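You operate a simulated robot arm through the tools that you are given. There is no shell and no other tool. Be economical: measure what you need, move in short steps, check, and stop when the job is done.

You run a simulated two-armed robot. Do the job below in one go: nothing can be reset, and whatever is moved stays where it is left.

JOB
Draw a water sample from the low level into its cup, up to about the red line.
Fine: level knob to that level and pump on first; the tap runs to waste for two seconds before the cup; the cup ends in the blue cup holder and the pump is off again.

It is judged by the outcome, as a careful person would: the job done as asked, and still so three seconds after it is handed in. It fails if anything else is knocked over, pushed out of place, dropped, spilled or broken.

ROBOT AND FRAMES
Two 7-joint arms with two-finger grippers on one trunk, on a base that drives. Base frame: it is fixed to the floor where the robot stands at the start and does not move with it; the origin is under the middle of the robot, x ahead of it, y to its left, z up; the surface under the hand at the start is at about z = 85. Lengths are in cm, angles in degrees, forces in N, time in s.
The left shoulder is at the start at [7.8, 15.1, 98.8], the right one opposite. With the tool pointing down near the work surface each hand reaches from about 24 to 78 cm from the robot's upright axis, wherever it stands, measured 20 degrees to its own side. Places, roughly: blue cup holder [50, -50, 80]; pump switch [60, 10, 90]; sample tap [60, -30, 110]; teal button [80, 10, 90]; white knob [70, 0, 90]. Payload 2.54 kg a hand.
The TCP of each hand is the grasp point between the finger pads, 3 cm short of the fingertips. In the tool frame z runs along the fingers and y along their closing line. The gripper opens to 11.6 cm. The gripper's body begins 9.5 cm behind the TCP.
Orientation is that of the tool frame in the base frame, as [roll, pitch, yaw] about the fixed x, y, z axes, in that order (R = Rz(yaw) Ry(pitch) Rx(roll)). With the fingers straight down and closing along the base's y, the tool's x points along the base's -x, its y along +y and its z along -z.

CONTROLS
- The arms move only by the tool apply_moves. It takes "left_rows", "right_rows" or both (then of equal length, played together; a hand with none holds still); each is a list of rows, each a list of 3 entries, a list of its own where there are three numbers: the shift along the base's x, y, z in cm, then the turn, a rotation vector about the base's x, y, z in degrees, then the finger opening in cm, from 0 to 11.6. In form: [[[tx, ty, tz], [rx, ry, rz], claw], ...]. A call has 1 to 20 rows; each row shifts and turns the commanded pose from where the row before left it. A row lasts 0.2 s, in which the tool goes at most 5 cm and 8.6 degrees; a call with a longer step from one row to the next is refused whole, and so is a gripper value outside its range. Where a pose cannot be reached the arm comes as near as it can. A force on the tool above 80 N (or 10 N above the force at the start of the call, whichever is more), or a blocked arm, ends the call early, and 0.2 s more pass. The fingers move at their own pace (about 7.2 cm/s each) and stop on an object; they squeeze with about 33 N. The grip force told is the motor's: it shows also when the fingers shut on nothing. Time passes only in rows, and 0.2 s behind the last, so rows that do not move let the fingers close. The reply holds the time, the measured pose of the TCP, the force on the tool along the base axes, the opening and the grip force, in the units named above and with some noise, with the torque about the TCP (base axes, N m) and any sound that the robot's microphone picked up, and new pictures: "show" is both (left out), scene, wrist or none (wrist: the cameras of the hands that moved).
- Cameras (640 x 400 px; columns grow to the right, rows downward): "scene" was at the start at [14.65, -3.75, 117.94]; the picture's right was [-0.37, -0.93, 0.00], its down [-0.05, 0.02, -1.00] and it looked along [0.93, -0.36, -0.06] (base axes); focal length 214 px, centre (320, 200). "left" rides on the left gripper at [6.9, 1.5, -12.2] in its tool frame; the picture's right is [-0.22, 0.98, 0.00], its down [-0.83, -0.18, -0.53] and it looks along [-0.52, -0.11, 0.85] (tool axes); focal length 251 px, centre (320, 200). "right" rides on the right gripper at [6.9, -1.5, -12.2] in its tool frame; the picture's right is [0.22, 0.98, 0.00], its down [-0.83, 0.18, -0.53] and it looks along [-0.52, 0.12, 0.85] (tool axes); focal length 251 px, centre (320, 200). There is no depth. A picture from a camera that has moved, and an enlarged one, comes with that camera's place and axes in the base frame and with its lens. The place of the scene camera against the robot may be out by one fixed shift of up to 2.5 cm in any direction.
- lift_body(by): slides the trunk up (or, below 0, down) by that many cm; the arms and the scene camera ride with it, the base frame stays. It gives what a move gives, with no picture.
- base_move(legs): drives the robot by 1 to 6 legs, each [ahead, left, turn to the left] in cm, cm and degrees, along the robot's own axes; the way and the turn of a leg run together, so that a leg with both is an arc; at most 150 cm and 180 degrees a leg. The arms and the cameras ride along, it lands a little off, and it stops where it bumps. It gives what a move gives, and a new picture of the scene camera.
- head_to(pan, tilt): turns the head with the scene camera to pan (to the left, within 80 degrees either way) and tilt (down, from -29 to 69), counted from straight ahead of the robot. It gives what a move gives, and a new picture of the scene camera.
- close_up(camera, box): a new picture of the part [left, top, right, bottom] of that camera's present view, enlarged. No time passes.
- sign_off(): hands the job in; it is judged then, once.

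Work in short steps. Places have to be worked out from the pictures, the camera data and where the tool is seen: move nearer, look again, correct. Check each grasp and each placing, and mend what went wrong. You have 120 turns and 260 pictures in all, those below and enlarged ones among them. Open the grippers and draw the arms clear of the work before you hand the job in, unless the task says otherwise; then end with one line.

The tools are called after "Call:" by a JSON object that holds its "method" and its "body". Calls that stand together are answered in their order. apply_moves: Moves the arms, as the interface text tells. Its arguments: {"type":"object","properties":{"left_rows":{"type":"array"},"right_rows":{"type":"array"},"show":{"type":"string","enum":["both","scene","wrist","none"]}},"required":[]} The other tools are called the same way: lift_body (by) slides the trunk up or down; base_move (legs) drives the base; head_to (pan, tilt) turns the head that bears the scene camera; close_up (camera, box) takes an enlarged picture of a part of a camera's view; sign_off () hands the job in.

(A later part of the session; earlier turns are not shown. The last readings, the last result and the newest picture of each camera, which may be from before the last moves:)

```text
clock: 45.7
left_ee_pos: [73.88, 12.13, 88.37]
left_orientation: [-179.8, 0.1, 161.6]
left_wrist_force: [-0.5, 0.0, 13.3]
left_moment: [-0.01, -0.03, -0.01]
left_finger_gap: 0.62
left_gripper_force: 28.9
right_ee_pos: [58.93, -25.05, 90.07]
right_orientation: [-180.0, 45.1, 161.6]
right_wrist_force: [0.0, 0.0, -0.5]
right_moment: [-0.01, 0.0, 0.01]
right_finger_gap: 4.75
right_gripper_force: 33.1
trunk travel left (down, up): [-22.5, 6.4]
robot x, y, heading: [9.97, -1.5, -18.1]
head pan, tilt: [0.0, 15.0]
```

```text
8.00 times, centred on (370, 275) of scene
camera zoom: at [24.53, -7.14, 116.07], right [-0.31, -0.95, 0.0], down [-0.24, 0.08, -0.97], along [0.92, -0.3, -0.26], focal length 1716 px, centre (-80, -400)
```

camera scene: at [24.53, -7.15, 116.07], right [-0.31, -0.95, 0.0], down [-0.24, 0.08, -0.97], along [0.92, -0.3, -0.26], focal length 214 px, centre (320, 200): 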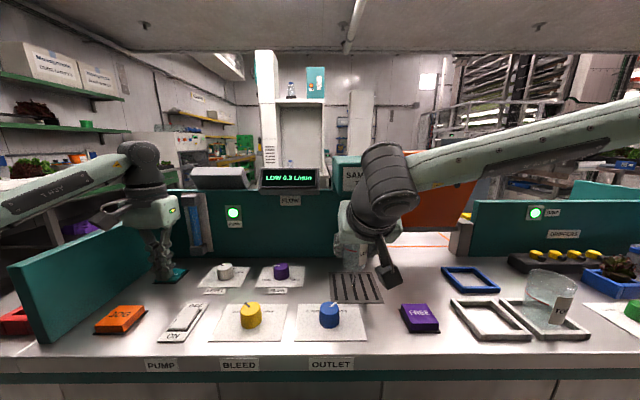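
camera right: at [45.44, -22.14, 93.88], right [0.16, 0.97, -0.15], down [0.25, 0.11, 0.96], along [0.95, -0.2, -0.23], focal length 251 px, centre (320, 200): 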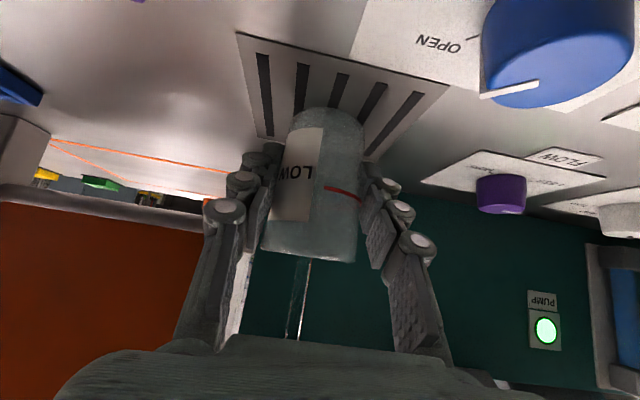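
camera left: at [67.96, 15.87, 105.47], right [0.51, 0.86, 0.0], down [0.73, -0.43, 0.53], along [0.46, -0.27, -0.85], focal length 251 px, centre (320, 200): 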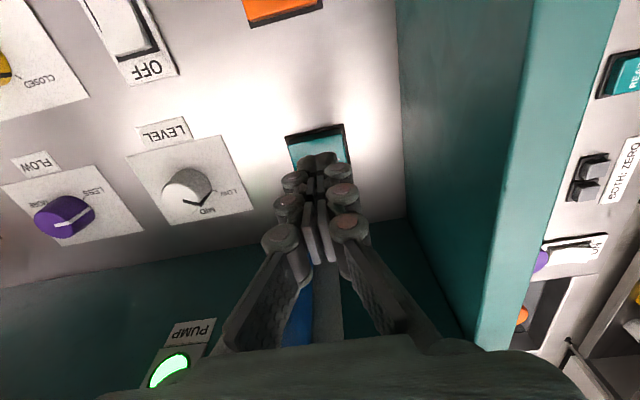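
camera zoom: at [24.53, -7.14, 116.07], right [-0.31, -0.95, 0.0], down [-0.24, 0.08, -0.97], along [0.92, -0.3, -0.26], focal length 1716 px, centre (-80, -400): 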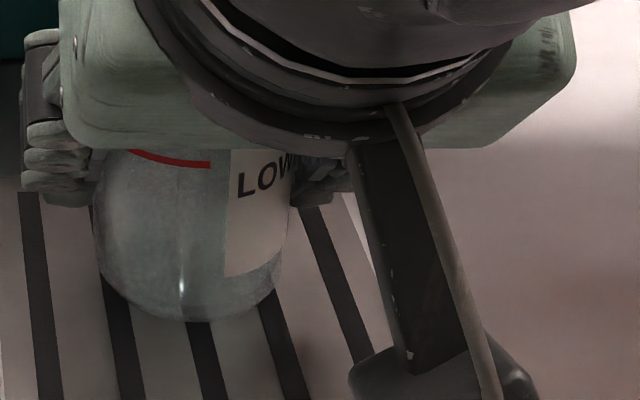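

Still ambiguous: the landing spot shows through the glass. Let me view the whole cup up to the rim at high zoom.

Call:
{"method": "close_up", "body": {"camera": "right", "box": [255, 165, 375, 265]}}

Call:
{"method": "close_up", "body": {"camera": "scene", "box": [515, 255, 595, 345]}}

Call:
{"method": "close_up", "body": {"camera": "scene", "box": [330, 262, 376, 294]}}

```text
4.00 times, centred on (315, 215) of right
camera zoom: at [45.45, -22.14, 93.88], right [0.16, 0.97, -0.15], down [0.25, 0.11, 0.96], along [0.95, -0.2, -0.23], focal length 1006 px, centre (340, 140)
```

zoom: 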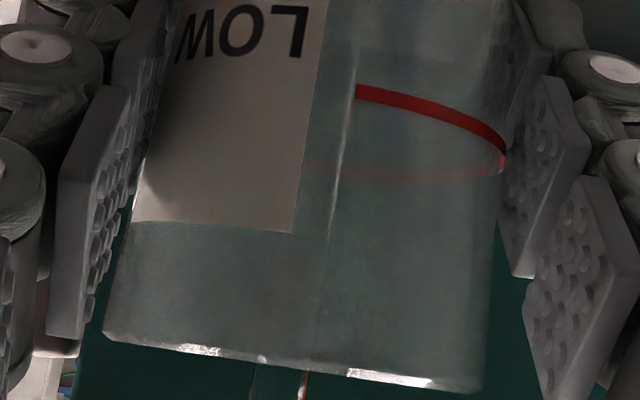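

```text
4.44 times, centred on (555, 300) of scene
camera zoom: at [24.53, -7.14, 116.07], right [-0.31, -0.95, 0.0], down [-0.24, 0.08, -0.97], along [0.92, -0.3, -0.26], focal length 953 px, centre (-724, -244)
```

zoom: 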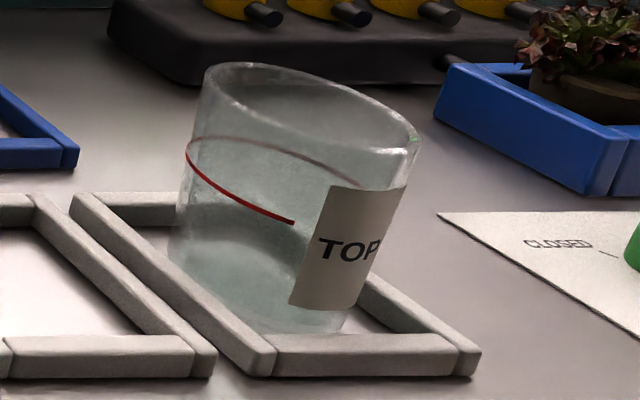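

```text
12.50 times, centred on (353, 278) of scene
camera zoom: at [24.53, -7.14, 116.07], right [-0.31, -0.95, 0.0], down [-0.24, 0.08, -0.97], along [0.92, -0.3, -0.26], focal length 2681 px, centre (-92, -775)
```

zoom: 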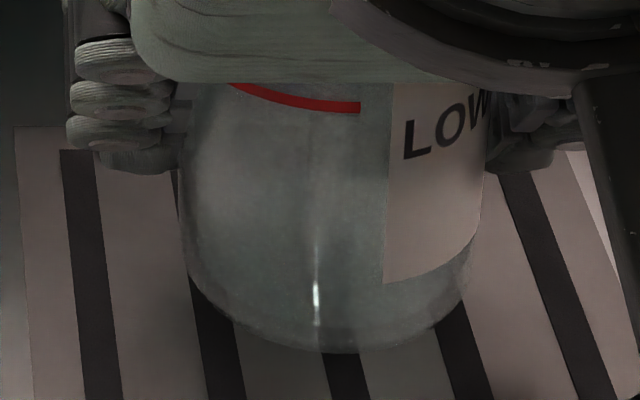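

I can't tell from here. I'll release the SAMPLE button to see whether the tap stops, then pull the cup forward to inspect it.

Call:
{"method": "apply_moves", "body": {"left_rows": [[[0, 0, 1], [0, 0, 0], 0], [[0, 0, 1], [0, 0, 0], 0], [[0, 0, 0.5], [0, 0, 0], 0]], "show": "none"}}

Call:
{"method": "close_up", "body": {"camera": "right", "box": [220, 60, 420, 360]}}

Call:
{"method": "close_up", "body": {"camera": "scene", "box": [330, 262, 376, 294]}}

```text
clock: 46.5
left_ee_pos: [74.04, 12.29, 90.75]
left_orientation: [-179.9, 0.0, 161.6]
left_wrist_force: [-1.0, 0.0, 0.2]
left_moment: [-0.01, 0.0, -0.06]
left_finger_gap: 0.0
left_gripper_force: 28.7
right_ee_pos: [58.88, -25.11, 90.08]
right_orientation: [-179.8, 45.1, 161.7]
right_wrist_force: [0.0, -0.6, -1.0]
right_moment: [0.0, -0.01, 0.0]
right_finger_gap: 4.74
right_gripper_force: 32.7
trunk travel left (down, up): [-22.5, 6.4]
robot x, y, heading: [10.26, -1.73, -18.5]
head pan, tilt: [0.0, 15.0]
```

```text
1.33 times, centred on (320, 210) of right
camera zoom: at [45.54, -22.11, 93.83], right [0.16, 0.97, -0.15], down [0.25, 0.11, 0.96], along [0.95, -0.2, -0.23], focal length 335 px, centre (320, 187)
```

zoom: 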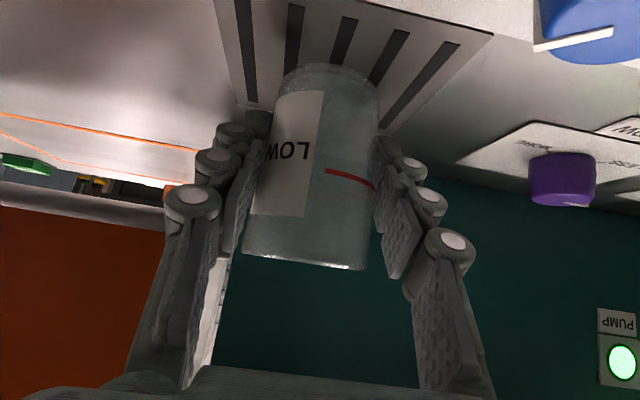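

```text
12.50 times, centred on (353, 278) of scene
camera zoom: at [24.65, -7.11, 116.04], right [-0.31, -0.95, 0.0], down [-0.25, 0.08, -0.97], along [0.92, -0.3, -0.26], focal length 2681 px, centre (-92, -775)
```

zoom: 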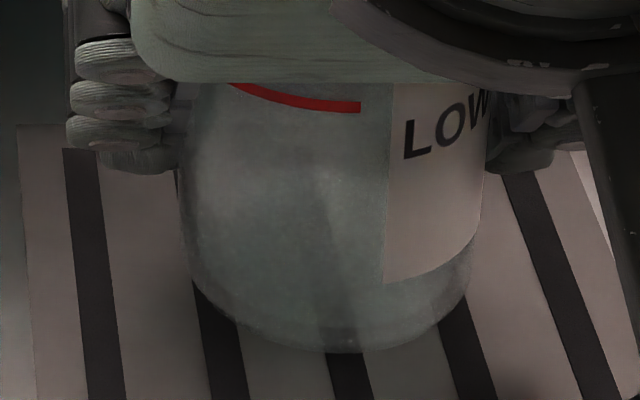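

It's a hold-to-run button; the tap has stopped. I'll set the cup down on the grate to look at it without the hand in the way.

Call:
{"method": "apply_moves", "body": {"right_rows": [[[0, 0, -0.3], [0, 0, 0], 4.3], [[0, 0, -0.2], [0, 0, 0], 4.3]], "show": "none"}}

```text
clock: 47.1
left_ee_pos: [74.05, 12.36, 90.68]
left_orientation: [-179.9, 0.0, 161.7]
left_wrist_force: [0.2, 0.3, -0.1]
left_moment: [-0.03, 0.01, -0.01]
left_finger_gap: 0.0
left_gripper_force: 28.6
right_ee_pos: [58.84, -24.97, 89.55]
right_orientation: [-179.9, 44.9, 161.7]
right_wrist_force: [0.0, -0.4, 0.3]
right_moment: [0.0, -0.04, 0.0]
right_finger_gap: 4.76
right_gripper_force: 33.3
trunk travel left (down, up): [-22.5, 6.4]
robot x, y, heading: [9.89, -1.77, -18.4]
head pan, tilt: [0.0, 15.0]
```

Call:
{"method": "apply_moves", "body": {"right_rows": [[[0, 0, -0.2], [0, 0, 0], 4.3], [[0, 0, -0.2], [0, 0, 0], 4.3]], "show": "wrist"}}

```text
clock: 47.7
left_ee_pos: [73.95, 12.35, 90.93]
left_orientation: [-179.8, 0.1, 161.6]
left_wrist_force: [0.3, -0.5, 0.1]
left_moment: [-0.01, 0.0, 0.03]
left_finger_gap: 0.0
left_gripper_force: 29.2
right_ee_pos: [58.8, -24.92, 89.43]
right_orientation: [-179.8, 45.4, 161.7]
right_wrist_force: [-1.3, -1.7, 13.3]
right_moment: [0.05, -0.11, -0.03]
right_finger_gap: 4.78
right_gripper_force: 33.5
trunk travel left (down, up): [-22.5, 6.4]
robot x, y, heading: [9.89, -1.43, -18.3]
head pan, tilt: [0.0, 15.0]
camera right: at [45.44, -21.98, 93.07], right [0.17, 0.97, -0.15], down [0.25, 0.11, 0.96], along [0.95, -0.2, -0.22], focal length 251 px, centre (320, 200)
```

right: 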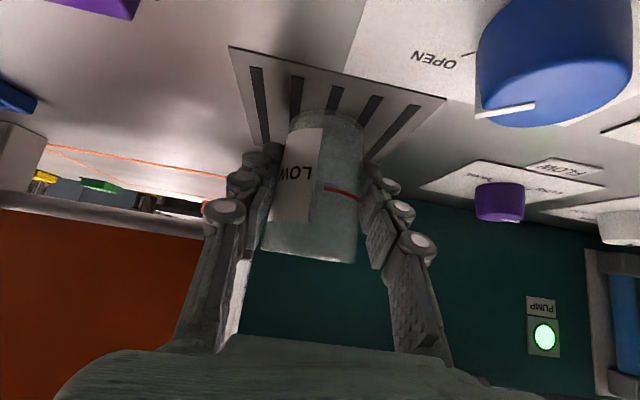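

On the grate (13 N). Open and back off along the tool axis.

Call:
{"method": "apply_moves", "body": {"right_rows": [[[0, 0, 0.2], [0, 0, 0], 6], [[0, 0, 0], [0, 0, 0], 9], [[0, 0, 0], [0, 0, 0], 9], [[-1.68, 0.56, 1.77], [0, 0, 0], 9], [[-1.68, 0.56, 1.77], [0, 0, 0], 9], [[-1.68, 0.56, 1.77], [0, 0, 0], 9], [[-1.68, 0.56, 1.77], [0, 0, 0], 9], [[-2.5, 0.8, 2.5], [0, 0, 0], 9], [[-2.5, 0.8, 2.5], [0, 0, 0], 9]], "show": "both"}}

```text
clock: 49.7
left_ee_pos: [73.97, 12.3, 90.88]
left_orientation: [-180.0, 0.1, 161.7]
left_wrist_force: [0.2, -0.7, 0.8]
left_moment: [0.03, 0.01, 0.01]
left_finger_gap: 0.0
left_gripper_force: 28.4
right_ee_pos: [47.05, -21.1, 101.46]
right_orientation: [-179.8, 45.1, 161.8]
right_wrist_force: [0.0, 1.2, -0.5]
right_moment: [0.03, 0.02, 0.0]
right_finger_gap: 9.01
right_gripper_force: 0.0
trunk travel left (down, up): [-22.5, 6.4]
robot x, y, heading: [9.77, -1.65, -18.5]
head pan, tilt: [0.0, 15.0]
camera scene: at [24.61, -7.1, 116.05], right [-0.31, -0.95, 0.0], down [-0.24, 0.08, -0.97], along [0.92, -0.3, -0.26], focal length 214 px, centre (320, 200)
camera right: at [33.8, -18.15, 105.31], right [0.16, 0.97, -0.15], down [0.25, 0.11, 0.96], along [0.95, -0.2, -0.23], focal length 251 px, centre (320, 200)
```

scene: 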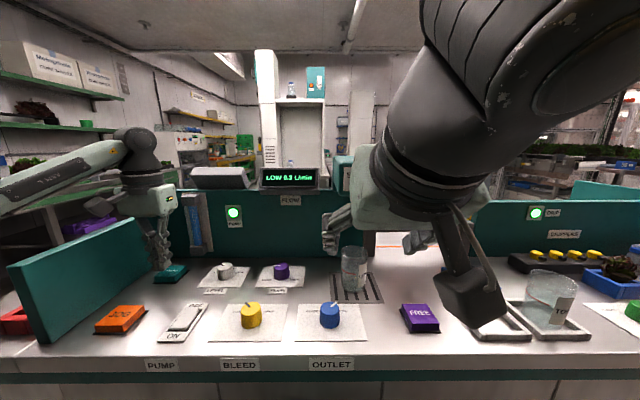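
right: 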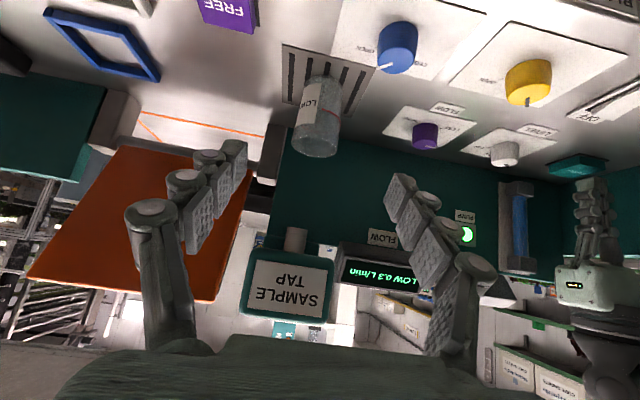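

Cup stands on the grate. Enlarging both views to see its content and centring under the nozzle.

Call:
{"method": "close_up", "body": {"camera": "scene", "box": [325, 235, 395, 310]}}

Call:
{"method": "close_up", "body": {"camera": "right", "box": [250, 40, 390, 260]}}

Call:
{"method": "close_up", "body": {"camera": "right", "box": [280, 65, 360, 165]}}

```text
5.33 times, centred on (360, 272) of scene
camera zoom: at [24.61, -7.1, 116.05], right [-0.31, -0.95, 0.0], down [-0.24, 0.08, -0.97], along [0.92, -0.3, -0.26], focal length 1144 px, centre (107, -187)
```

zoom: 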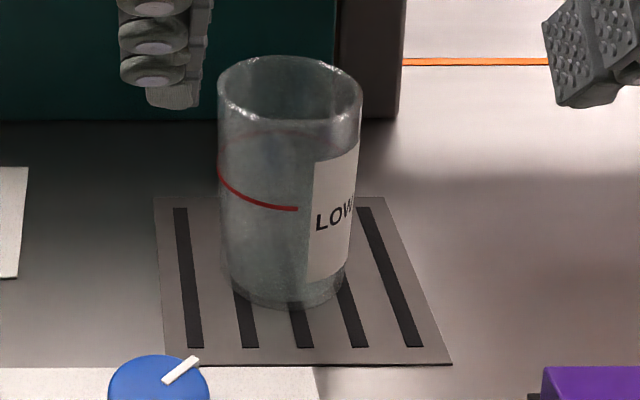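

```text
1.82 times, centred on (320, 150) of right
camera zoom: at [33.8, -18.15, 105.31], right [0.16, 0.97, -0.15], down [0.25, 0.11, 0.96], along [0.95, -0.2, -0.23], focal length 457 px, centre (320, 291)
```

zoom: 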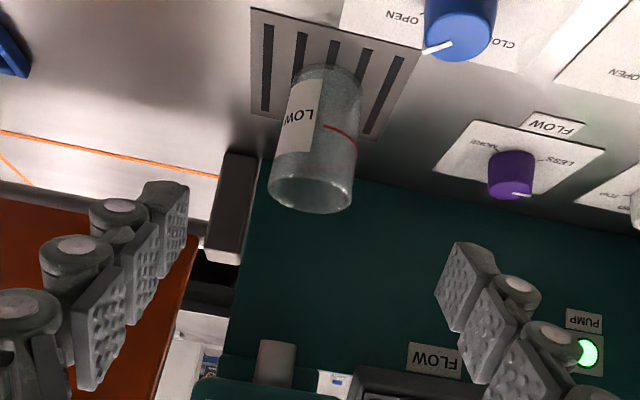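

```text
4.00 times, centred on (320, 115) of right
camera zoom: at [33.8, -18.15, 105.31], right [0.16, 0.97, -0.15], down [0.25, 0.11, 0.96], along [0.95, -0.2, -0.23], focal length 1006 px, centre (320, 540)
```

zoom: 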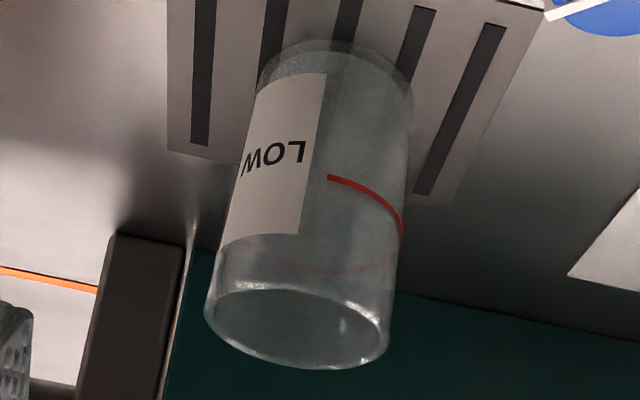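

I can't see a clear surface from here. I'll close the right gripper, point it down, and turn it so its camera looks steeply into the cup from the front, clear of the tap box.

Call:
{"method": "apply_moves", "body": {"right_rows": [[[-0.5, 0.2, 0.5], [2.38, 7.11, 0], 4], [[0, 0, 0], [2.38, 7.11, 0], 0], [[0, 0, 0], [2.38, 7.11, 0], 0], [[0, 0, 0], [2.38, 7.11, 0], 0], [[0, 0, 0], [2.38, 7.11, 0], 0], [[0, 0, 0], [2.38, 7.11, 0], 0], [[0.8, -1, -0.5], [0, 0, -7.5], 0], [[0.8, -1, -0.5], [0, 0, -7.5], 0], [[0.8, -1, -0.5], [0, 0, -7.5], 0], [[0.8, -1, -0.5], [0, 0, -7.5], 0], [[0.8, -1, -0.5], [0, 0, -7.5], 0], [[0.8, -1, -0.5], [0, 0, -7.5], 0], [[0.8, -1, -0.5], [0, 0, -7.5], 0], [[0.8, -1, -0.5], [0, 0, -7.5], 0]], "show": "both"}}

```text
clock: 52.4
left_ee_pos: [73.53, 12.64, 91.1]
left_orientation: [-179.8, 0.4, 161.6]
left_wrist_force: [0.1, -0.7, 0.6]
left_moment: [0.08, 0.0, 0.04]
left_finger_gap: 0.0
left_gripper_force: 28.9
right_ee_pos: [50.65, -26.05, 99.46]
right_orientation: [180.0, 0.0, 115.5]
right_wrist_force: [-29.6, 22.0, 14.3]
right_moment: [-2.41, -3.82, 0.97]
right_finger_gap: 0.01
right_gripper_force: 28.4
right hand out of reach, approached as far as the arm can: row 6
trunk travel left (down, up): [-22.5, 6.4]
robot x, y, heading: [10.18, -1.41, -18.2]
head pan, tilt: [0.0, 15.0]
stopped in row 13 (right hand): the force on the tool passed its limit at 91 N (the readings are from after the stop); the commanded pose is now the measured one
camera scene: at [24.08, -6.72, 116.17], right [-0.31, -0.95, 0.0], down [-0.24, 0.08, -0.97], along [0.92, -0.3, -0.25], focal length 214 px, centre (320, 200)
camera right: at [46.35, -20.33, 111.69], right [0.79, 0.61, 0.0], down [0.52, -0.67, 0.53], along [0.33, -0.42, -0.85], focal length 251 px, centre (320, 200)
```

scene: 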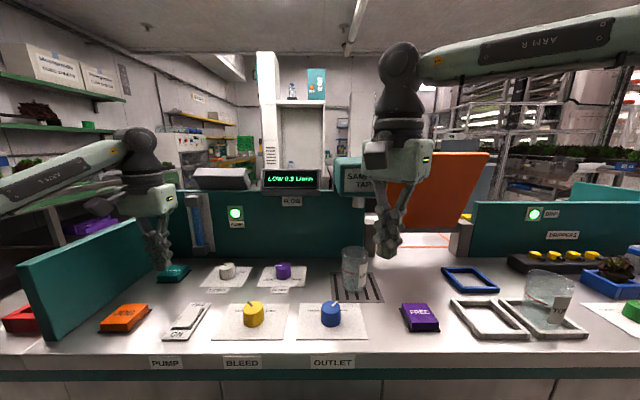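
right: 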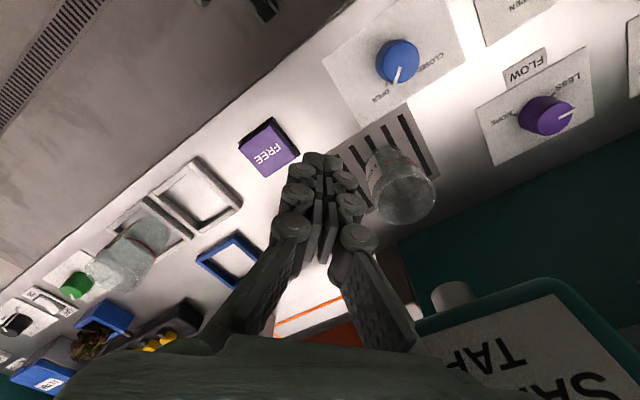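

The gripper body touched the tap box's front. I'll back straight off now, then look into the cup from there.

Call:
{"method": "apply_moves", "body": {"right_rows": [[[-1.5, 0.6, 0], [0, 0, 0], 0], [[-1.5, 0.6, 0], [0, 0, 0], 0]], "show": "scene"}}

Call:
{"method": "close_up", "body": {"camera": "right", "box": [350, 80, 470, 240]}}

Call:
{"method": "close_up", "body": {"camera": "scene", "box": [240, 130, 420, 310]}}

```text
clock: 53.0
left_ee_pos: [73.83, 12.49, 90.67]
left_orientation: [-179.9, 0.0, 161.6]
left_wrist_force: [0.8, -0.7, -0.2]
left_moment: [0.04, 0.0, 0.01]
left_finger_gap: 0.0
left_gripper_force: 28.2
right_ee_pos: [48.3, -25.54, 99.03]
right_orientation: [-179.9, -0.3, 114.6]
right_wrist_force: [-0.1, 0.2, -0.2]
right_moment: [0.01, 0.03, -0.01]
right_finger_gap: 0.02
right_gripper_force: 28.6
trunk travel left (down, up): [-22.5, 6.4]
robot x, y, heading: [9.66, -1.66, -18.4]
head pan, tilt: [0.0, 15.0]
camera scene: at [24.6, -7.01, 116.04], right [-0.31, -0.95, 0.0], down [-0.25, 0.08, -0.97], along [0.92, -0.3, -0.26], focal length 214 px, centre (320, 200)
```

scene: 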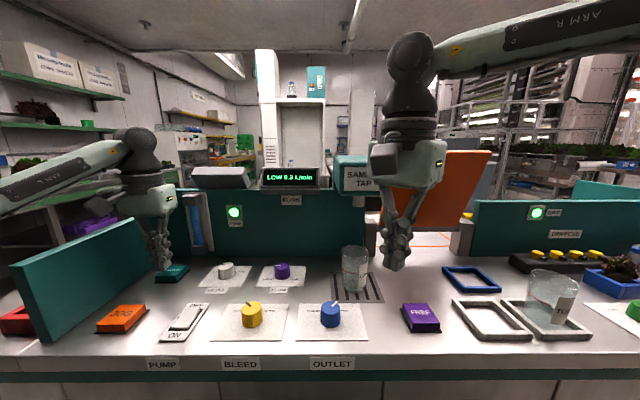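

```text
2.50 times, centred on (410, 160) of right
camera zoom: at [44.15, -19.82, 111.21], right [0.8, 0.6, 0.0], down [0.51, -0.68, 0.53], along [0.32, -0.42, -0.85], focal length 629 px, centre (95, 300)
```

zoom: 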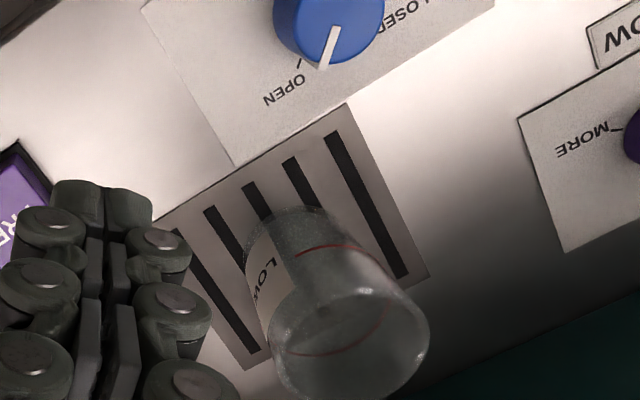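

```text
2.22 times, centred on (330, 220) of scene
camera zoom: at [24.6, -7.01, 116.04], right [-0.31, -0.95, 0.0], down [-0.25, 0.08, -0.97], along [0.92, -0.3, -0.26], focal length 477 px, centre (298, 156)
```

zoom: 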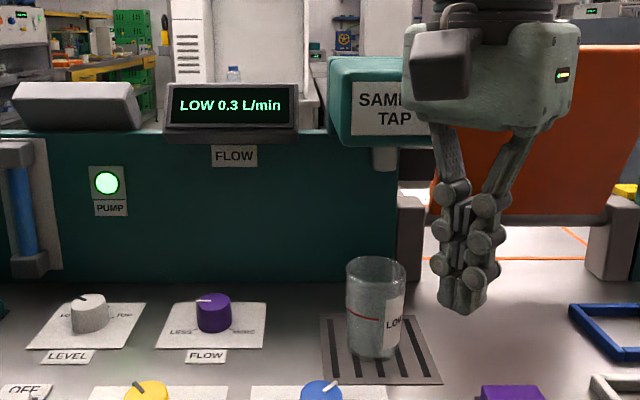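

Tap looks unchanged. Zoom into the cup's interior.

Call:
{"method": "close_up", "body": {"camera": "right", "box": [390, 110, 460, 200]}}

Call:
{"method": "close_up", "body": {"camera": "right", "box": [80, 190, 220, 310]}}

```text
4.44 times, centred on (425, 155) of right
camera zoom: at [44.15, -19.82, 111.21], right [0.8, 0.6, 0.0], down [0.51, -0.68, 0.53], along [0.32, -0.42, -0.85], focal length 1118 px, centre (-147, 400)
```

zoom: 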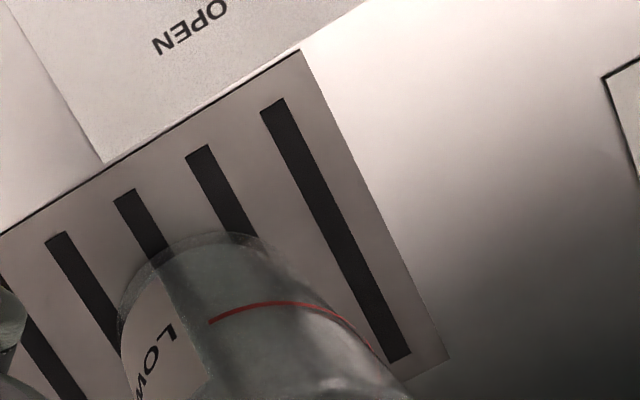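

```text
3.33 times, centred on (150, 250) of right
camera zoom: at [44.15, -19.82, 111.21], right [0.8, 0.6, 0.0], down [0.51, -0.68, 0.53], along [0.32, -0.42, -0.85], focal length 838 px, centre (887, 33)
```

zoom: 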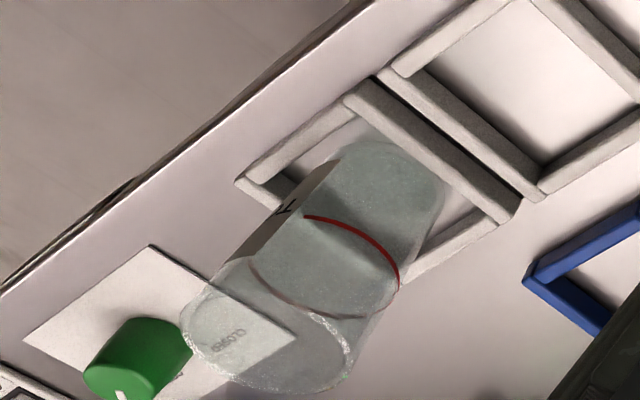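

Call:
{"method": "close_up", "body": {"camera": "right", "box": [385, 155, 460, 245]}}

```text
4.44 times, centred on (422, 200) of right
camera zoom: at [44.15, -19.82, 111.21], right [0.8, 0.6, 0.0], down [0.51, -0.68, 0.53], along [0.32, -0.42, -0.85], focal length 1118 px, centre (-136, 200)
```

zoom: 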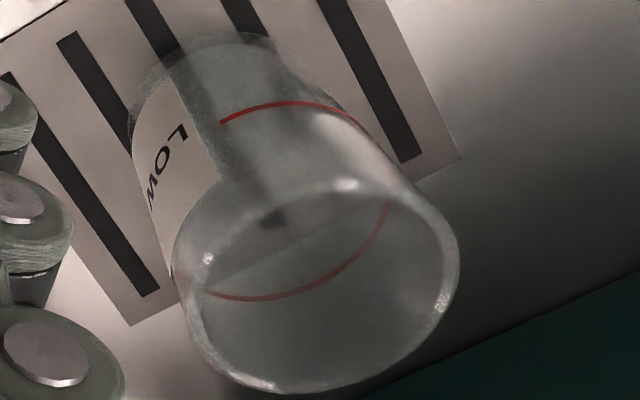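

The grate edge and slots are seen straight through the glass: the cup is empty although centred on the stream. I'll bring the hand back to the tilted pose, take the cup out, flush again, and set the cup on the grate under the running stream with the hand clear.

Call:
{"method": "apply_moves", "body": {"right_rows": [[[-1, 1, 0.5], [0, 0, 7.85], 0], [[-0.5, 1, 0.5], [0, 0, 7.85], 0], [[0, 1, 0.5], [0, 0, 7.85], 4], [[0, 1, 0.5], [0, 0, 7.85], 9], [[0, 0, 0], [0, 0, 7.85], 9], [[0, 0, 0], [0, 0, 7.85], 9], [[0, 0, 0], [-2.38, -7.11, 0], 9], [[0, 0, 0], [-2.38, -7.11, 0], 9], [[0, 0, 0], [-2.38, -7.11, 0], 9], [[0, 0, 0], [-2.38, -7.11, 0], 9], [[0, 0, 0], [-2.38, -7.11, 0], 9], [[0, 0, 0], [-2.38, -7.11, 0], 9]], "show": "wrist"}}

```text
clock: 55.6
left_ee_pos: [73.9, 12.4, 90.81]
left_orientation: [-179.8, 0.0, 161.7]
left_wrist_force: [0.8, -0.8, -0.4]
left_moment: [-0.02, 0.01, 0.01]
left_finger_gap: 0.02
left_gripper_force: 28.2
right_ee_pos: [46.76, -21.66, 100.96]
right_orientation: [-179.6, 44.8, 161.8]
right_wrist_force: [-0.2, -0.1, -0.3]
right_moment: [0.02, -0.01, 0.01]
right_finger_gap: 9.01
right_gripper_force: 0.1
trunk travel left (down, up): [-22.5, 6.4]
robot x, y, heading: [9.7, -1.42, -18.2]
head pan, tilt: [0.0, 15.0]
camera right: at [33.55, -18.58, 104.78], right [0.16, 0.97, -0.16], down [0.26, 0.11, 0.96], along [0.95, -0.2, -0.23], focal length 251 px, centre (320, 200)
```

right: 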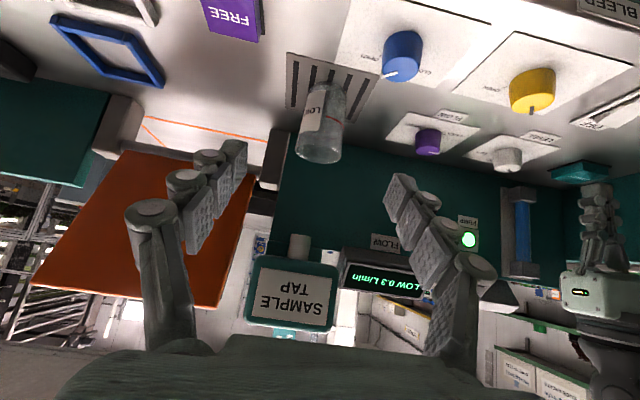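

Nozzle position is unchanged. Approach and regrasp the cup.

Call:
{"method": "apply_moves", "body": {"right_rows": [[[1.8, -0.5, 0], [0, 0, 0], 9], [[1.82, -0.53, -1.9], [0, 0, 0], 9], [[1.82, -0.53, -1.9], [0, 0, 0], 9], [[1.82, -0.53, -1.9], [0, 0, 0], 9], [[1.82, -0.53, -1.9], [0, 0, 0], 9], [[1.82, -0.53, -1.9], [0, 0, 0], 9], [[1.82, -0.53, -1.9], [0, 0, 0], 9]], "show": "wrist"}}

```text
clock: 57.2
left_ee_pos: [73.92, 12.34, 90.86]
left_orientation: [-179.9, 0.0, 161.7]
left_wrist_force: [0.3, 0.4, -0.8]
left_moment: [0.01, 0.01, -0.01]
left_finger_gap: 0.0
left_gripper_force: 28.9
right_ee_pos: [59.54, -25.07, 89.7]
right_orientation: [-179.5, 44.7, 162.0]
right_wrist_force: [-0.2, -0.8, 0.2]
right_moment: [-0.02, 0.01, 0.03]
right_finger_gap: 9.0
right_gripper_force: 0.1
trunk travel left (down, up): [-22.5, 6.4]
robot x, y, heading: [9.96, -1.54, -18.6]
head pan, tilt: [0.0, 15.0]
camera right: at [46.26, -22.17, 93.47], right [0.16, 0.97, -0.16], down [0.26, 0.11, 0.96], along [0.95, -0.2, -0.23], focal length 251 px, centre (320, 200)
```

right: 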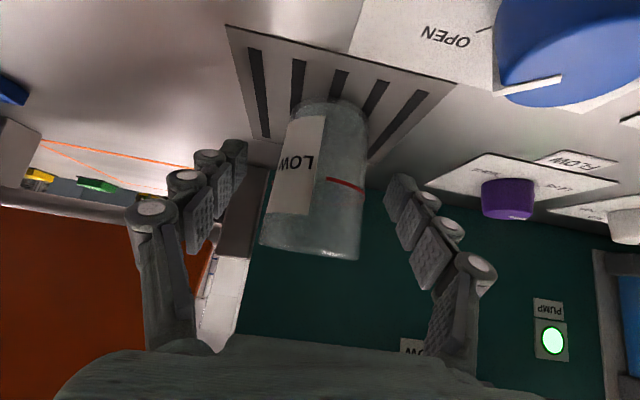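

Cup is centred. Close, lift, and withdraw to the front staging position.

Call:
{"method": "apply_moves", "body": {"right_rows": [[[0, 0, 0], [0, 0, 0], 6], [[0, 0, 0], [0, 0, 0], 4.3], [[0, 0, 0], [0, 0, 0], 4.3], [[0, 0, 0], [0, 0, 0], 4.3], [[0, 0, 2], [0, 0, 0], 4.3], [[0, 0, 2], [0, 0, 0], 4.3], [[-2.87, 0.97, 0], [0, 0, 0], 4.3], [[-2.87, 0.97, 0], [0, 0, 0], 4.3], [[-2.87, 0.97, 0], [0, 0, 0], 4.3]], "show": "both"}}

```text
clock: 59.2
left_ee_pos: [73.89, 12.4, 90.75]
left_orientation: [-180.0, 0.0, 161.7]
left_wrist_force: [-0.1, -0.4, 0.4]
left_moment: [0.02, -0.05, 0.01]
left_finger_gap: 0.0
left_gripper_force: 29.0
right_ee_pos: [50.8, -22.17, 93.45]
right_orientation: [-179.6, 44.9, 161.9]
right_wrist_force: [-0.1, -0.1, -0.3]
right_moment: [-0.01, 0.01, 0.01]
right_finger_gap: 4.82
right_gripper_force: 32.9
trunk travel left (down, up): [-22.5, 6.4]
robot x, y, heading: [10.13, -1.86, -18.0]
head pan, tilt: [0.0, 15.0]
camera scene: at [24.56, -6.98, 116.05], right [-0.31, -0.95, 0.0], down [-0.25, 0.08, -0.97], along [0.92, -0.3, -0.26], focal length 214 px, centre (320, 200)
camera right: at [37.55, -19.14, 97.35], right [0.16, 0.97, -0.16], down [0.26, 0.11, 0.96], along [0.95, -0.2, -0.23], focal length 251 px, centre (320, 200)
```

scene: 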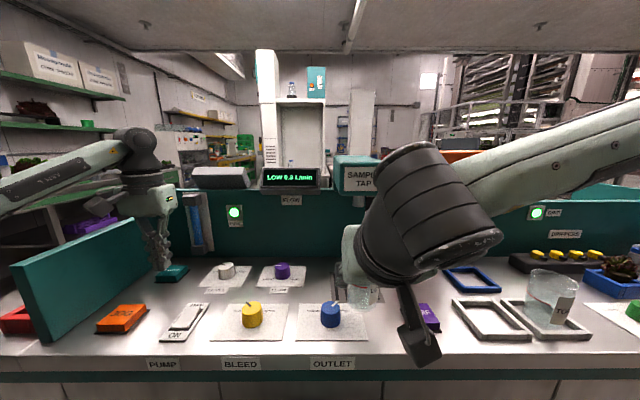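
right: 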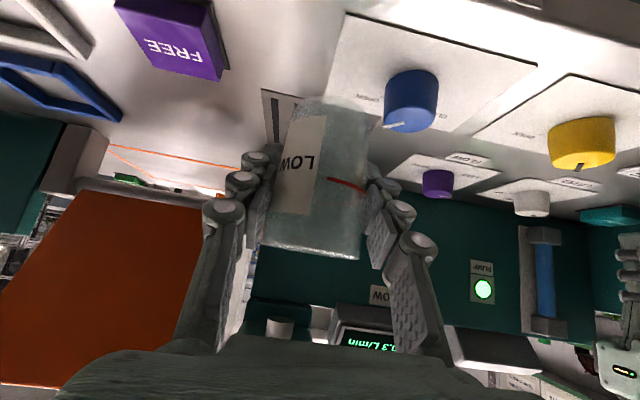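

Press SAMPLE again (left hand down 2.4 cm) and flush about 3 s.

Call:
{"method": "apply_moves", "body": {"left_rows": [[[0, 0, -1], [0, 0, 0], 0], [[0, 0, -0.8], [0, 0, 0], 0], [[0, 0, -0.6], [0, 0, 0], 0], [[0, 0, -0.2], [0, 0, 0], 0], [[0, 0, 0], [0, 0, 0], 0], [[0, 0, 0], [0, 0, 0], 0], [[0, 0, 0], [0, 0, 0], 0], [[0, 0, 0], [0, 0, 0], 0], [[0, 0, 0], [0, 0, 0], 0], [[0, 0, 0], [0, 0, 0], 0], [[0, 0, 0], [0, 0, 0], 0], [[0, 0, 0], [0, 0, 0], 0], [[0, 0, 0], [0, 0, 0], 0], [[0, 0, 0], [0, 0, 0], 0], [[0, 0, 0], [0, 0, 0], 0], [[0, 0, 0], [0, 0, 0], 0], [[0, 0, 0], [0, 0, 0], 0]], "show": "scene"}}

Call:
{"method": "close_up", "body": {"camera": "right", "box": [220, 60, 420, 360]}}

```text
clock: 62.8
left_ee_pos: [73.7, 12.31, 88.33]
left_orientation: [-179.9, 0.1, 161.8]
left_wrist_force: [3.2, -0.1, 19.0]
left_moment: [-0.03, -0.13, 0.02]
left_finger_gap: 0.61
left_gripper_force: 29.0
right_ee_pos: [50.79, -22.13, 93.62]
right_orientation: [-179.6, 44.7, 161.8]
right_wrist_force: [-0.1, 0.0, -0.4]
right_moment: [0.05, -0.01, 0.01]
right_finger_gap: 4.81
right_gripper_force: 32.8
trunk travel left (down, up): [-22.5, 6.4]
robot x, y, heading: [9.37, -1.5, -18.2]
head pan, tilt: [0.0, 15.0]
heard: click
camera scene: at [24.43, -7.03, 116.07], right [-0.31, -0.95, 0.0], down [-0.24, 0.08, -0.97], along [0.92, -0.3, -0.26], focal length 214 px, centre (320, 200)
```

scene: 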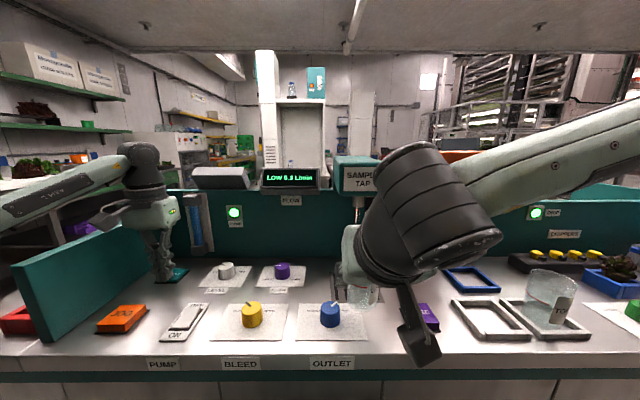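

```text
1.33 times, centred on (320, 210) of right
camera zoom: at [37.47, -19.19, 97.38], right [0.16, 0.97, -0.16], down [0.26, 0.11, 0.96], along [0.95, -0.2, -0.23], focal length 335 px, centre (320, 187)
```

zoom: 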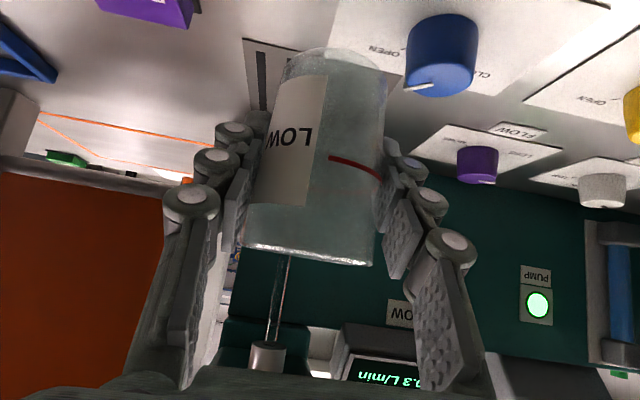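

Stream is running with >2 s flushed. Advance the cup back to the same spot and lower onto the grate.

Call:
{"method": "apply_moves", "body": {"right_rows": [[[2.87, -0.97, 0], [0, 0, 0], 4.3], [[2.87, -0.97, 0], [0, 0, 0], 4.3], [[2.87, -0.97, 0], [0, 0, 0], 4.3], [[0, 0, -1.5], [0, 0, 0], 4.3], [[0, 0, -1.5], [0, 0, 0], 4.3], [[0, 0, -0.8], [0, 0, 0], 4.3], [[0, 0, -0.3], [0, 0, 0], 4.3], [[0, 0, 0], [0, 0, 0], 4.3]], "show": "wrist"}}

Call:
{"method": "close_up", "body": {"camera": "scene", "box": [325, 235, 395, 310]}}

```text
clock: 64.6
left_ee_pos: [73.64, 12.44, 88.4]
left_orientation: [179.9, 0.2, 161.7]
left_wrist_force: [3.0, -0.6, 18.0]
left_moment: [-0.03, -0.13, -0.02]
left_finger_gap: 0.6
left_gripper_force: 29.4
right_ee_pos: [59.45, -25.24, 89.71]
right_orientation: [-179.6, 45.0, 161.9]
right_wrist_force: [1.2, -2.8, 8.1]
right_moment: [-0.16, 0.07, 0.03]
right_finger_gap: 4.84
right_gripper_force: 33.4
trunk travel left (down, up): [-22.5, 6.4]
robot x, y, heading: [10.0, -1.71, -18.5]
head pan, tilt: [0.0, 15.0]
camera right: at [46.19, -22.23, 93.41], right [0.17, 0.97, -0.16], down [0.26, 0.11, 0.96], along [0.95, -0.2, -0.23], focal length 251 px, centre (320, 200)
```

right: 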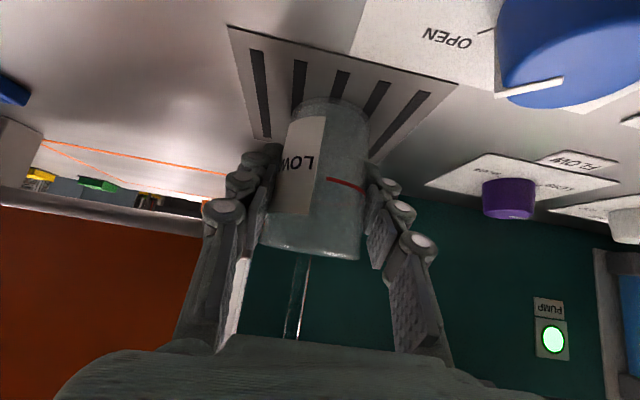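

```text
5.33 times, centred on (360, 272) of scene
camera zoom: at [24.39, -7.02, 116.09], right [-0.31, -0.95, 0.0], down [-0.24, 0.08, -0.97], along [0.92, -0.3, -0.26], focal length 1144 px, centre (107, -187)
```

zoom: 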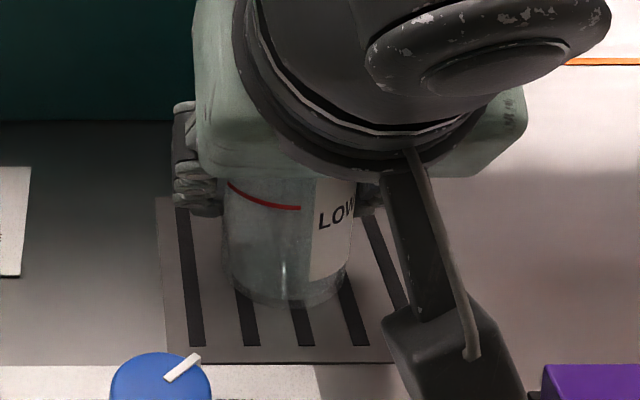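

Cup rests on the grate (8 N) under the stream. Release and back the hand off while still holding SAMPLE.

Call:
{"method": "apply_moves", "body": {"right_rows": [[[0, 0, 0], [0, 0, 0], 6.5], [[0, 0, 0], [0, 0, 0], 9], [[0, 0, 0], [0, 0, 0], 9], [[-1.68, 0.56, 1.77], [0, 0, 0], 9], [[-1.68, 0.56, 1.77], [0, 0, 0], 9], [[-1.68, 0.56, 1.77], [0, 0, 0], 9], [[-1.68, 0.56, 1.77], [0, 0, 0], 9], [[-2.5, 0.8, 2.5], [0, 0, 0], 9], [[-2.5, 0.8, 2.5], [0, 0, 0], 9]], "show": "none"}}

Call:
{"method": "close_up", "body": {"camera": "scene", "box": [325, 235, 395, 310]}}

Call:
{"method": "close_up", "body": {"camera": "right", "box": [270, 60, 370, 260]}}

```text
clock: 66.6
left_ee_pos: [73.73, 12.42, 88.3]
left_orientation: [-179.9, 0.1, 161.7]
left_wrist_force: [-2.1, -0.1, 19.3]
left_moment: [-0.02, 0.02, 0.06]
left_finger_gap: 0.58
left_gripper_force: 28.7
right_ee_pos: [47.52, -21.36, 101.7]
right_orientation: [-179.6, 44.8, 161.8]
right_wrist_force: [0.1, 0.0, -0.7]
right_moment: [-0.01, -0.01, 0.02]
right_finger_gap: 9.01
right_gripper_force: 0.1
trunk travel left (down, up): [-22.5, 6.4]
robot x, y, heading: [9.58, -1.46, -18.3]
head pan, tilt: [0.0, 15.0]
```

```text
5.33 times, centred on (360, 272) of scene
camera zoom: at [24.41, -7.03, 116.07], right [-0.31, -0.95, 0.0], down [-0.24, 0.08, -0.97], along [0.92, -0.3, -0.26], focal length 1144 px, centre (107, -187)
```

zoom: 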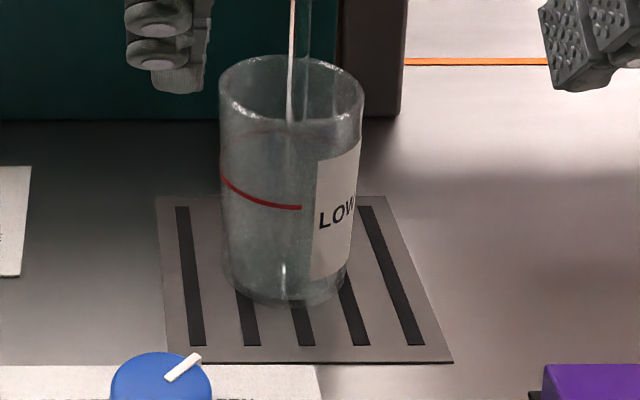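

```text
2.00 times, centred on (320, 160) of right
camera zoom: at [34.34, -18.4, 105.47], right [0.16, 0.97, -0.16], down [0.26, 0.11, 0.96], along [0.95, -0.2, -0.23], focal length 503 px, centre (320, 280)
```

zoom: 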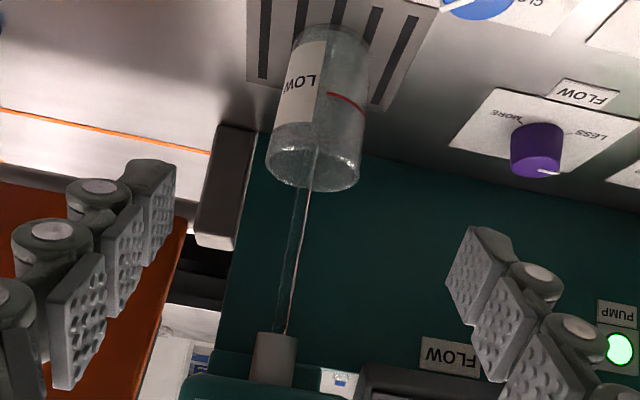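

The stream clearly enters the mouth, centred. Wait 3 s and compare levels.

Call:
{"method": "apply_moves", "body": {"right_rows": [[[0, 0, 0], [0, 0, 0], 9], [[0, 0, 0], [0, 0, 0], 9], [[0, 0, 0], [0, 0, 0], 9], [[0, 0, 0], [0, 0, 0], 9], [[0, 0, 0], [0, 0, 0], 9], [[0, 0, 0], [0, 0, 0], 9], [[0, 0, 0], [0, 0, 0], 9], [[0, 0, 0], [0, 0, 0], 9], [[0, 0, 0], [0, 0, 0], 9], [[0, 0, 0], [0, 0, 0], 9], [[0, 0, 0], [0, 0, 0], 9], [[0, 0, 0], [0, 0, 0], 9], [[0, 0, 0], [0, 0, 0], 9], [[0, 0, 0], [0, 0, 0], 9]], "show": "none"}}

Call:
{"method": "close_up", "body": {"camera": "scene", "box": [337, 240, 373, 295]}}

Call:
{"method": "close_up", "body": {"camera": "right", "box": [285, 65, 355, 160]}}

```text
clock: 69.6
left_ee_pos: [73.72, 12.38, 88.43]
left_orientation: [-179.9, 0.2, 161.7]
left_wrist_force: [-0.8, 0.4, 18.1]
left_moment: [-0.04, -0.03, -0.02]
left_finger_gap: 0.6
left_gripper_force: 28.5
right_ee_pos: [47.62, -21.34, 101.73]
right_orientation: [-179.6, 44.8, 162.0]
right_wrist_force: [0.3, -0.4, -0.8]
right_moment: [-0.02, 0.02, 0.0]
right_finger_gap: 9.01
right_gripper_force: 0.1
trunk travel left (down, up): [-22.5, 6.4]
robot x, y, heading: [9.95, -1.64, -18.4]
head pan, tilt: [0.0, 15.0]
```

```text
7.27 times, centred on (355, 268) of scene
camera zoom: at [24.41, -7.02, 116.08], right [-0.31, -0.95, 0.0], down [-0.24, 0.08, -0.97], along [0.92, -0.3, -0.26], focal length 1560 px, centre (66, -291)
```

zoom: 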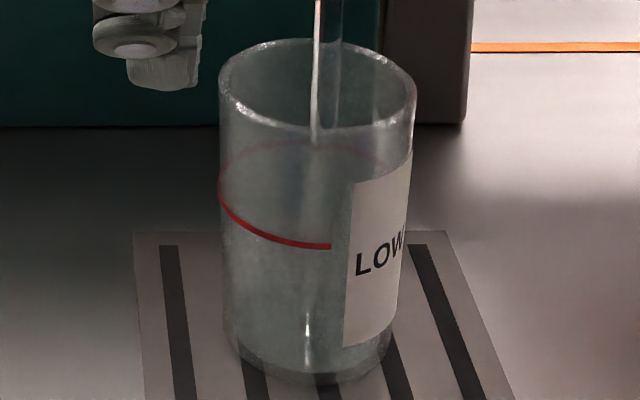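

```text
4.21 times, centred on (320, 112) of right
camera zoom: at [34.37, -18.41, 105.47], right [0.16, 0.97, -0.16], down [0.26, 0.11, 0.96], along [0.95, -0.2, -0.23], focal length 1059 px, centre (320, 568)
```

zoom: 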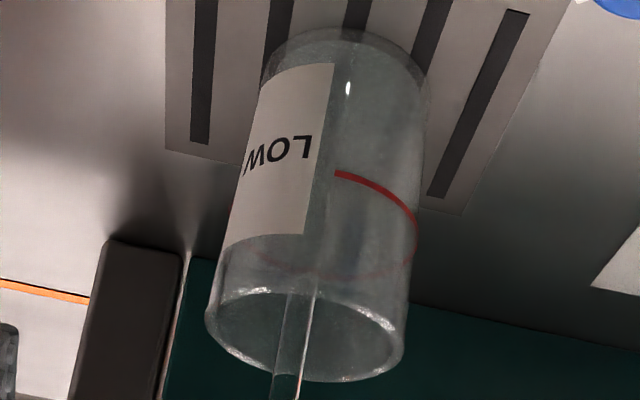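

Still not obvious. Wait another 4 s and compare carefully.

Call:
{"method": "apply_moves", "body": {"right_rows": [[[0, 0, 0], [0, 0, 0], 9], [[0, 0, 0], [0, 0, 0], 9], [[0, 0, 0], [0, 0, 0], 9], [[0, 0, 0], [0, 0, 0], 9], [[0, 0, 0], [0, 0, 0], 9], [[0, 0, 0], [0, 0, 0], 9], [[0, 0, 0], [0, 0, 0], 9], [[0, 0, 0], [0, 0, 0], 9], [[0, 0, 0], [0, 0, 0], 9], [[0, 0, 0], [0, 0, 0], 9], [[0, 0, 0], [0, 0, 0], 9], [[0, 0, 0], [0, 0, 0], 9], [[0, 0, 0], [0, 0, 0], 9], [[0, 0, 0], [0, 0, 0], 9], [[0, 0, 0], [0, 0, 0], 9], [[0, 0, 0], [0, 0, 0], 9], [[0, 0, 0], [0, 0, 0], 9], [[0, 0, 0], [0, 0, 0], 9]], "show": "none"}}

Call:
{"method": "close_up", "body": {"camera": "scene", "box": [337, 240, 373, 295]}}

Call:
{"method": "close_up", "body": {"camera": "right", "box": [285, 65, 355, 160]}}

```text
clock: 73.4
left_ee_pos: [73.7, 12.3, 88.27]
left_orientation: [-179.9, 0.2, 161.8]
left_wrist_force: [0.2, 0.0, 19.2]
left_moment: [0.03, -0.05, 0.0]
left_finger_gap: 0.58
left_gripper_force: 28.5
right_ee_pos: [47.6, -21.35, 101.6]
right_orientation: [-179.6, 44.8, 161.9]
right_wrist_force: [0.3, 0.0, 0.2]
right_moment: [-0.03, 0.0, 0.01]
right_finger_gap: 8.99
right_gripper_force: 0.0
trunk travel left (down, up): [-22.5, 6.4]
robot x, y, heading: [9.78, -1.67, -18.6]
head pan, tilt: [0.0, 15.0]
```

```text
7.27 times, centred on (355, 268) of scene
camera zoom: at [24.41, -7.02, 116.08], right [-0.31, -0.95, 0.0], down [-0.24, 0.08, -0.97], along [0.92, -0.3, -0.26], focal length 1560 px, centre (66, -291)
```

zoom: 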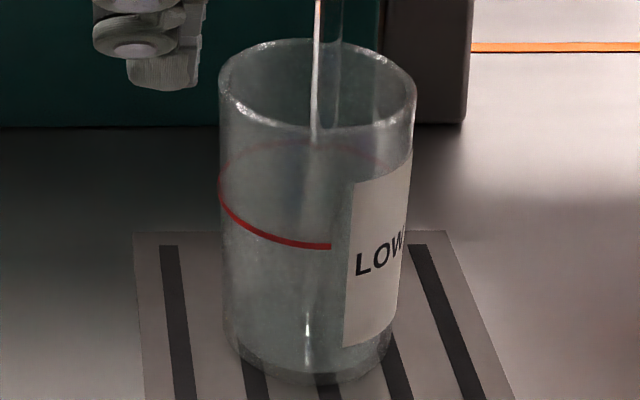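

```text
4.21 times, centred on (320, 112) of right
camera zoom: at [34.37, -18.41, 105.47], right [0.16, 0.97, -0.16], down [0.26, 0.11, 0.96], along [0.95, -0.2, -0.23], focal length 1059 px, centre (320, 568)
```

zoom: 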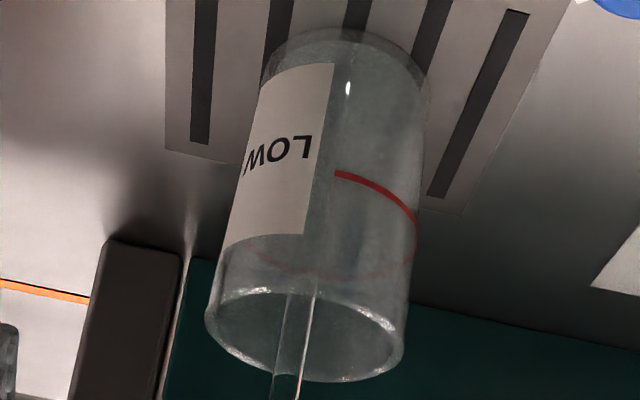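

No accumulation at all, and the landing spot stays on the grate. Perhaps the cup must be close beneath the nozzle. The tap box's front is only ~3.5 cm ahead of the nozzle, so the 45° hand can lift the cup to ~2 cm below it. Regrasp first, with the tap still running.

Call:
{"method": "apply_moves", "body": {"right_rows": [[[2.5, -0.8, -2.5], [0, 0, 0], 9], [[2.5, -0.8, -2.5], [0, 0, 0], 9], [[1.68, -0.56, -1.77], [0, 0, 0], 9], [[1.68, -0.56, -1.77], [0, 0, 0], 9], [[1.68, -0.56, -1.77], [0, 0, 0], 9], [[1.68, -0.56, -1.77], [0, 0, 0], 9], [[0, 0, 0], [0, 0, 0], 6], [[0, 0, 0], [0, 0, 0], 4.3], [[0, 0, 0], [0, 0, 0], 4.3], [[0, 0, 0], [0, 0, 0], 4.3]], "show": "wrist"}}

```text
clock: 75.6
left_ee_pos: [73.67, 12.37, 88.48]
left_orientation: [180.0, 0.1, 161.7]
left_wrist_force: [0.0, -0.8, 18.5]
left_moment: [-0.03, -0.06, -0.01]
left_finger_gap: 0.61
left_gripper_force: 28.1
right_ee_pos: [59.32, -25.32, 89.55]
right_orientation: [-179.7, 44.8, 162.0]
right_wrist_force: [0.4, -0.3, -0.4]
right_moment: [-0.02, -0.03, -0.01]
right_finger_gap: 4.81
right_gripper_force: 33.0
trunk travel left (down, up): [-22.5, 6.4]
robot x, y, heading: [9.73, -1.35, -18.3]
head pan, tilt: [0.0, 15.0]
camera right: at [46.11, -22.31, 93.41], right [0.16, 0.97, -0.16], down [0.26, 0.11, 0.96], along [0.95, -0.2, -0.23], focal length 251 px, centre (320, 200)
```

right: 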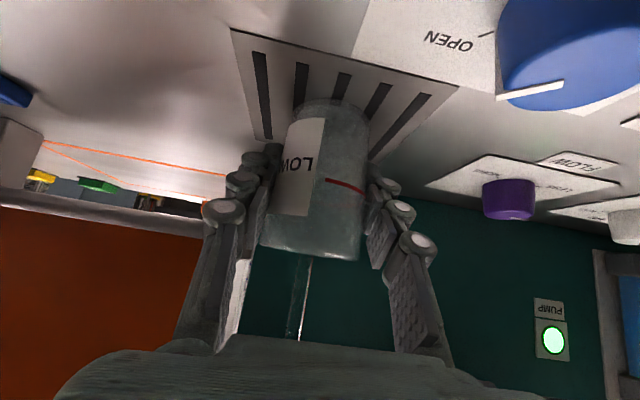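

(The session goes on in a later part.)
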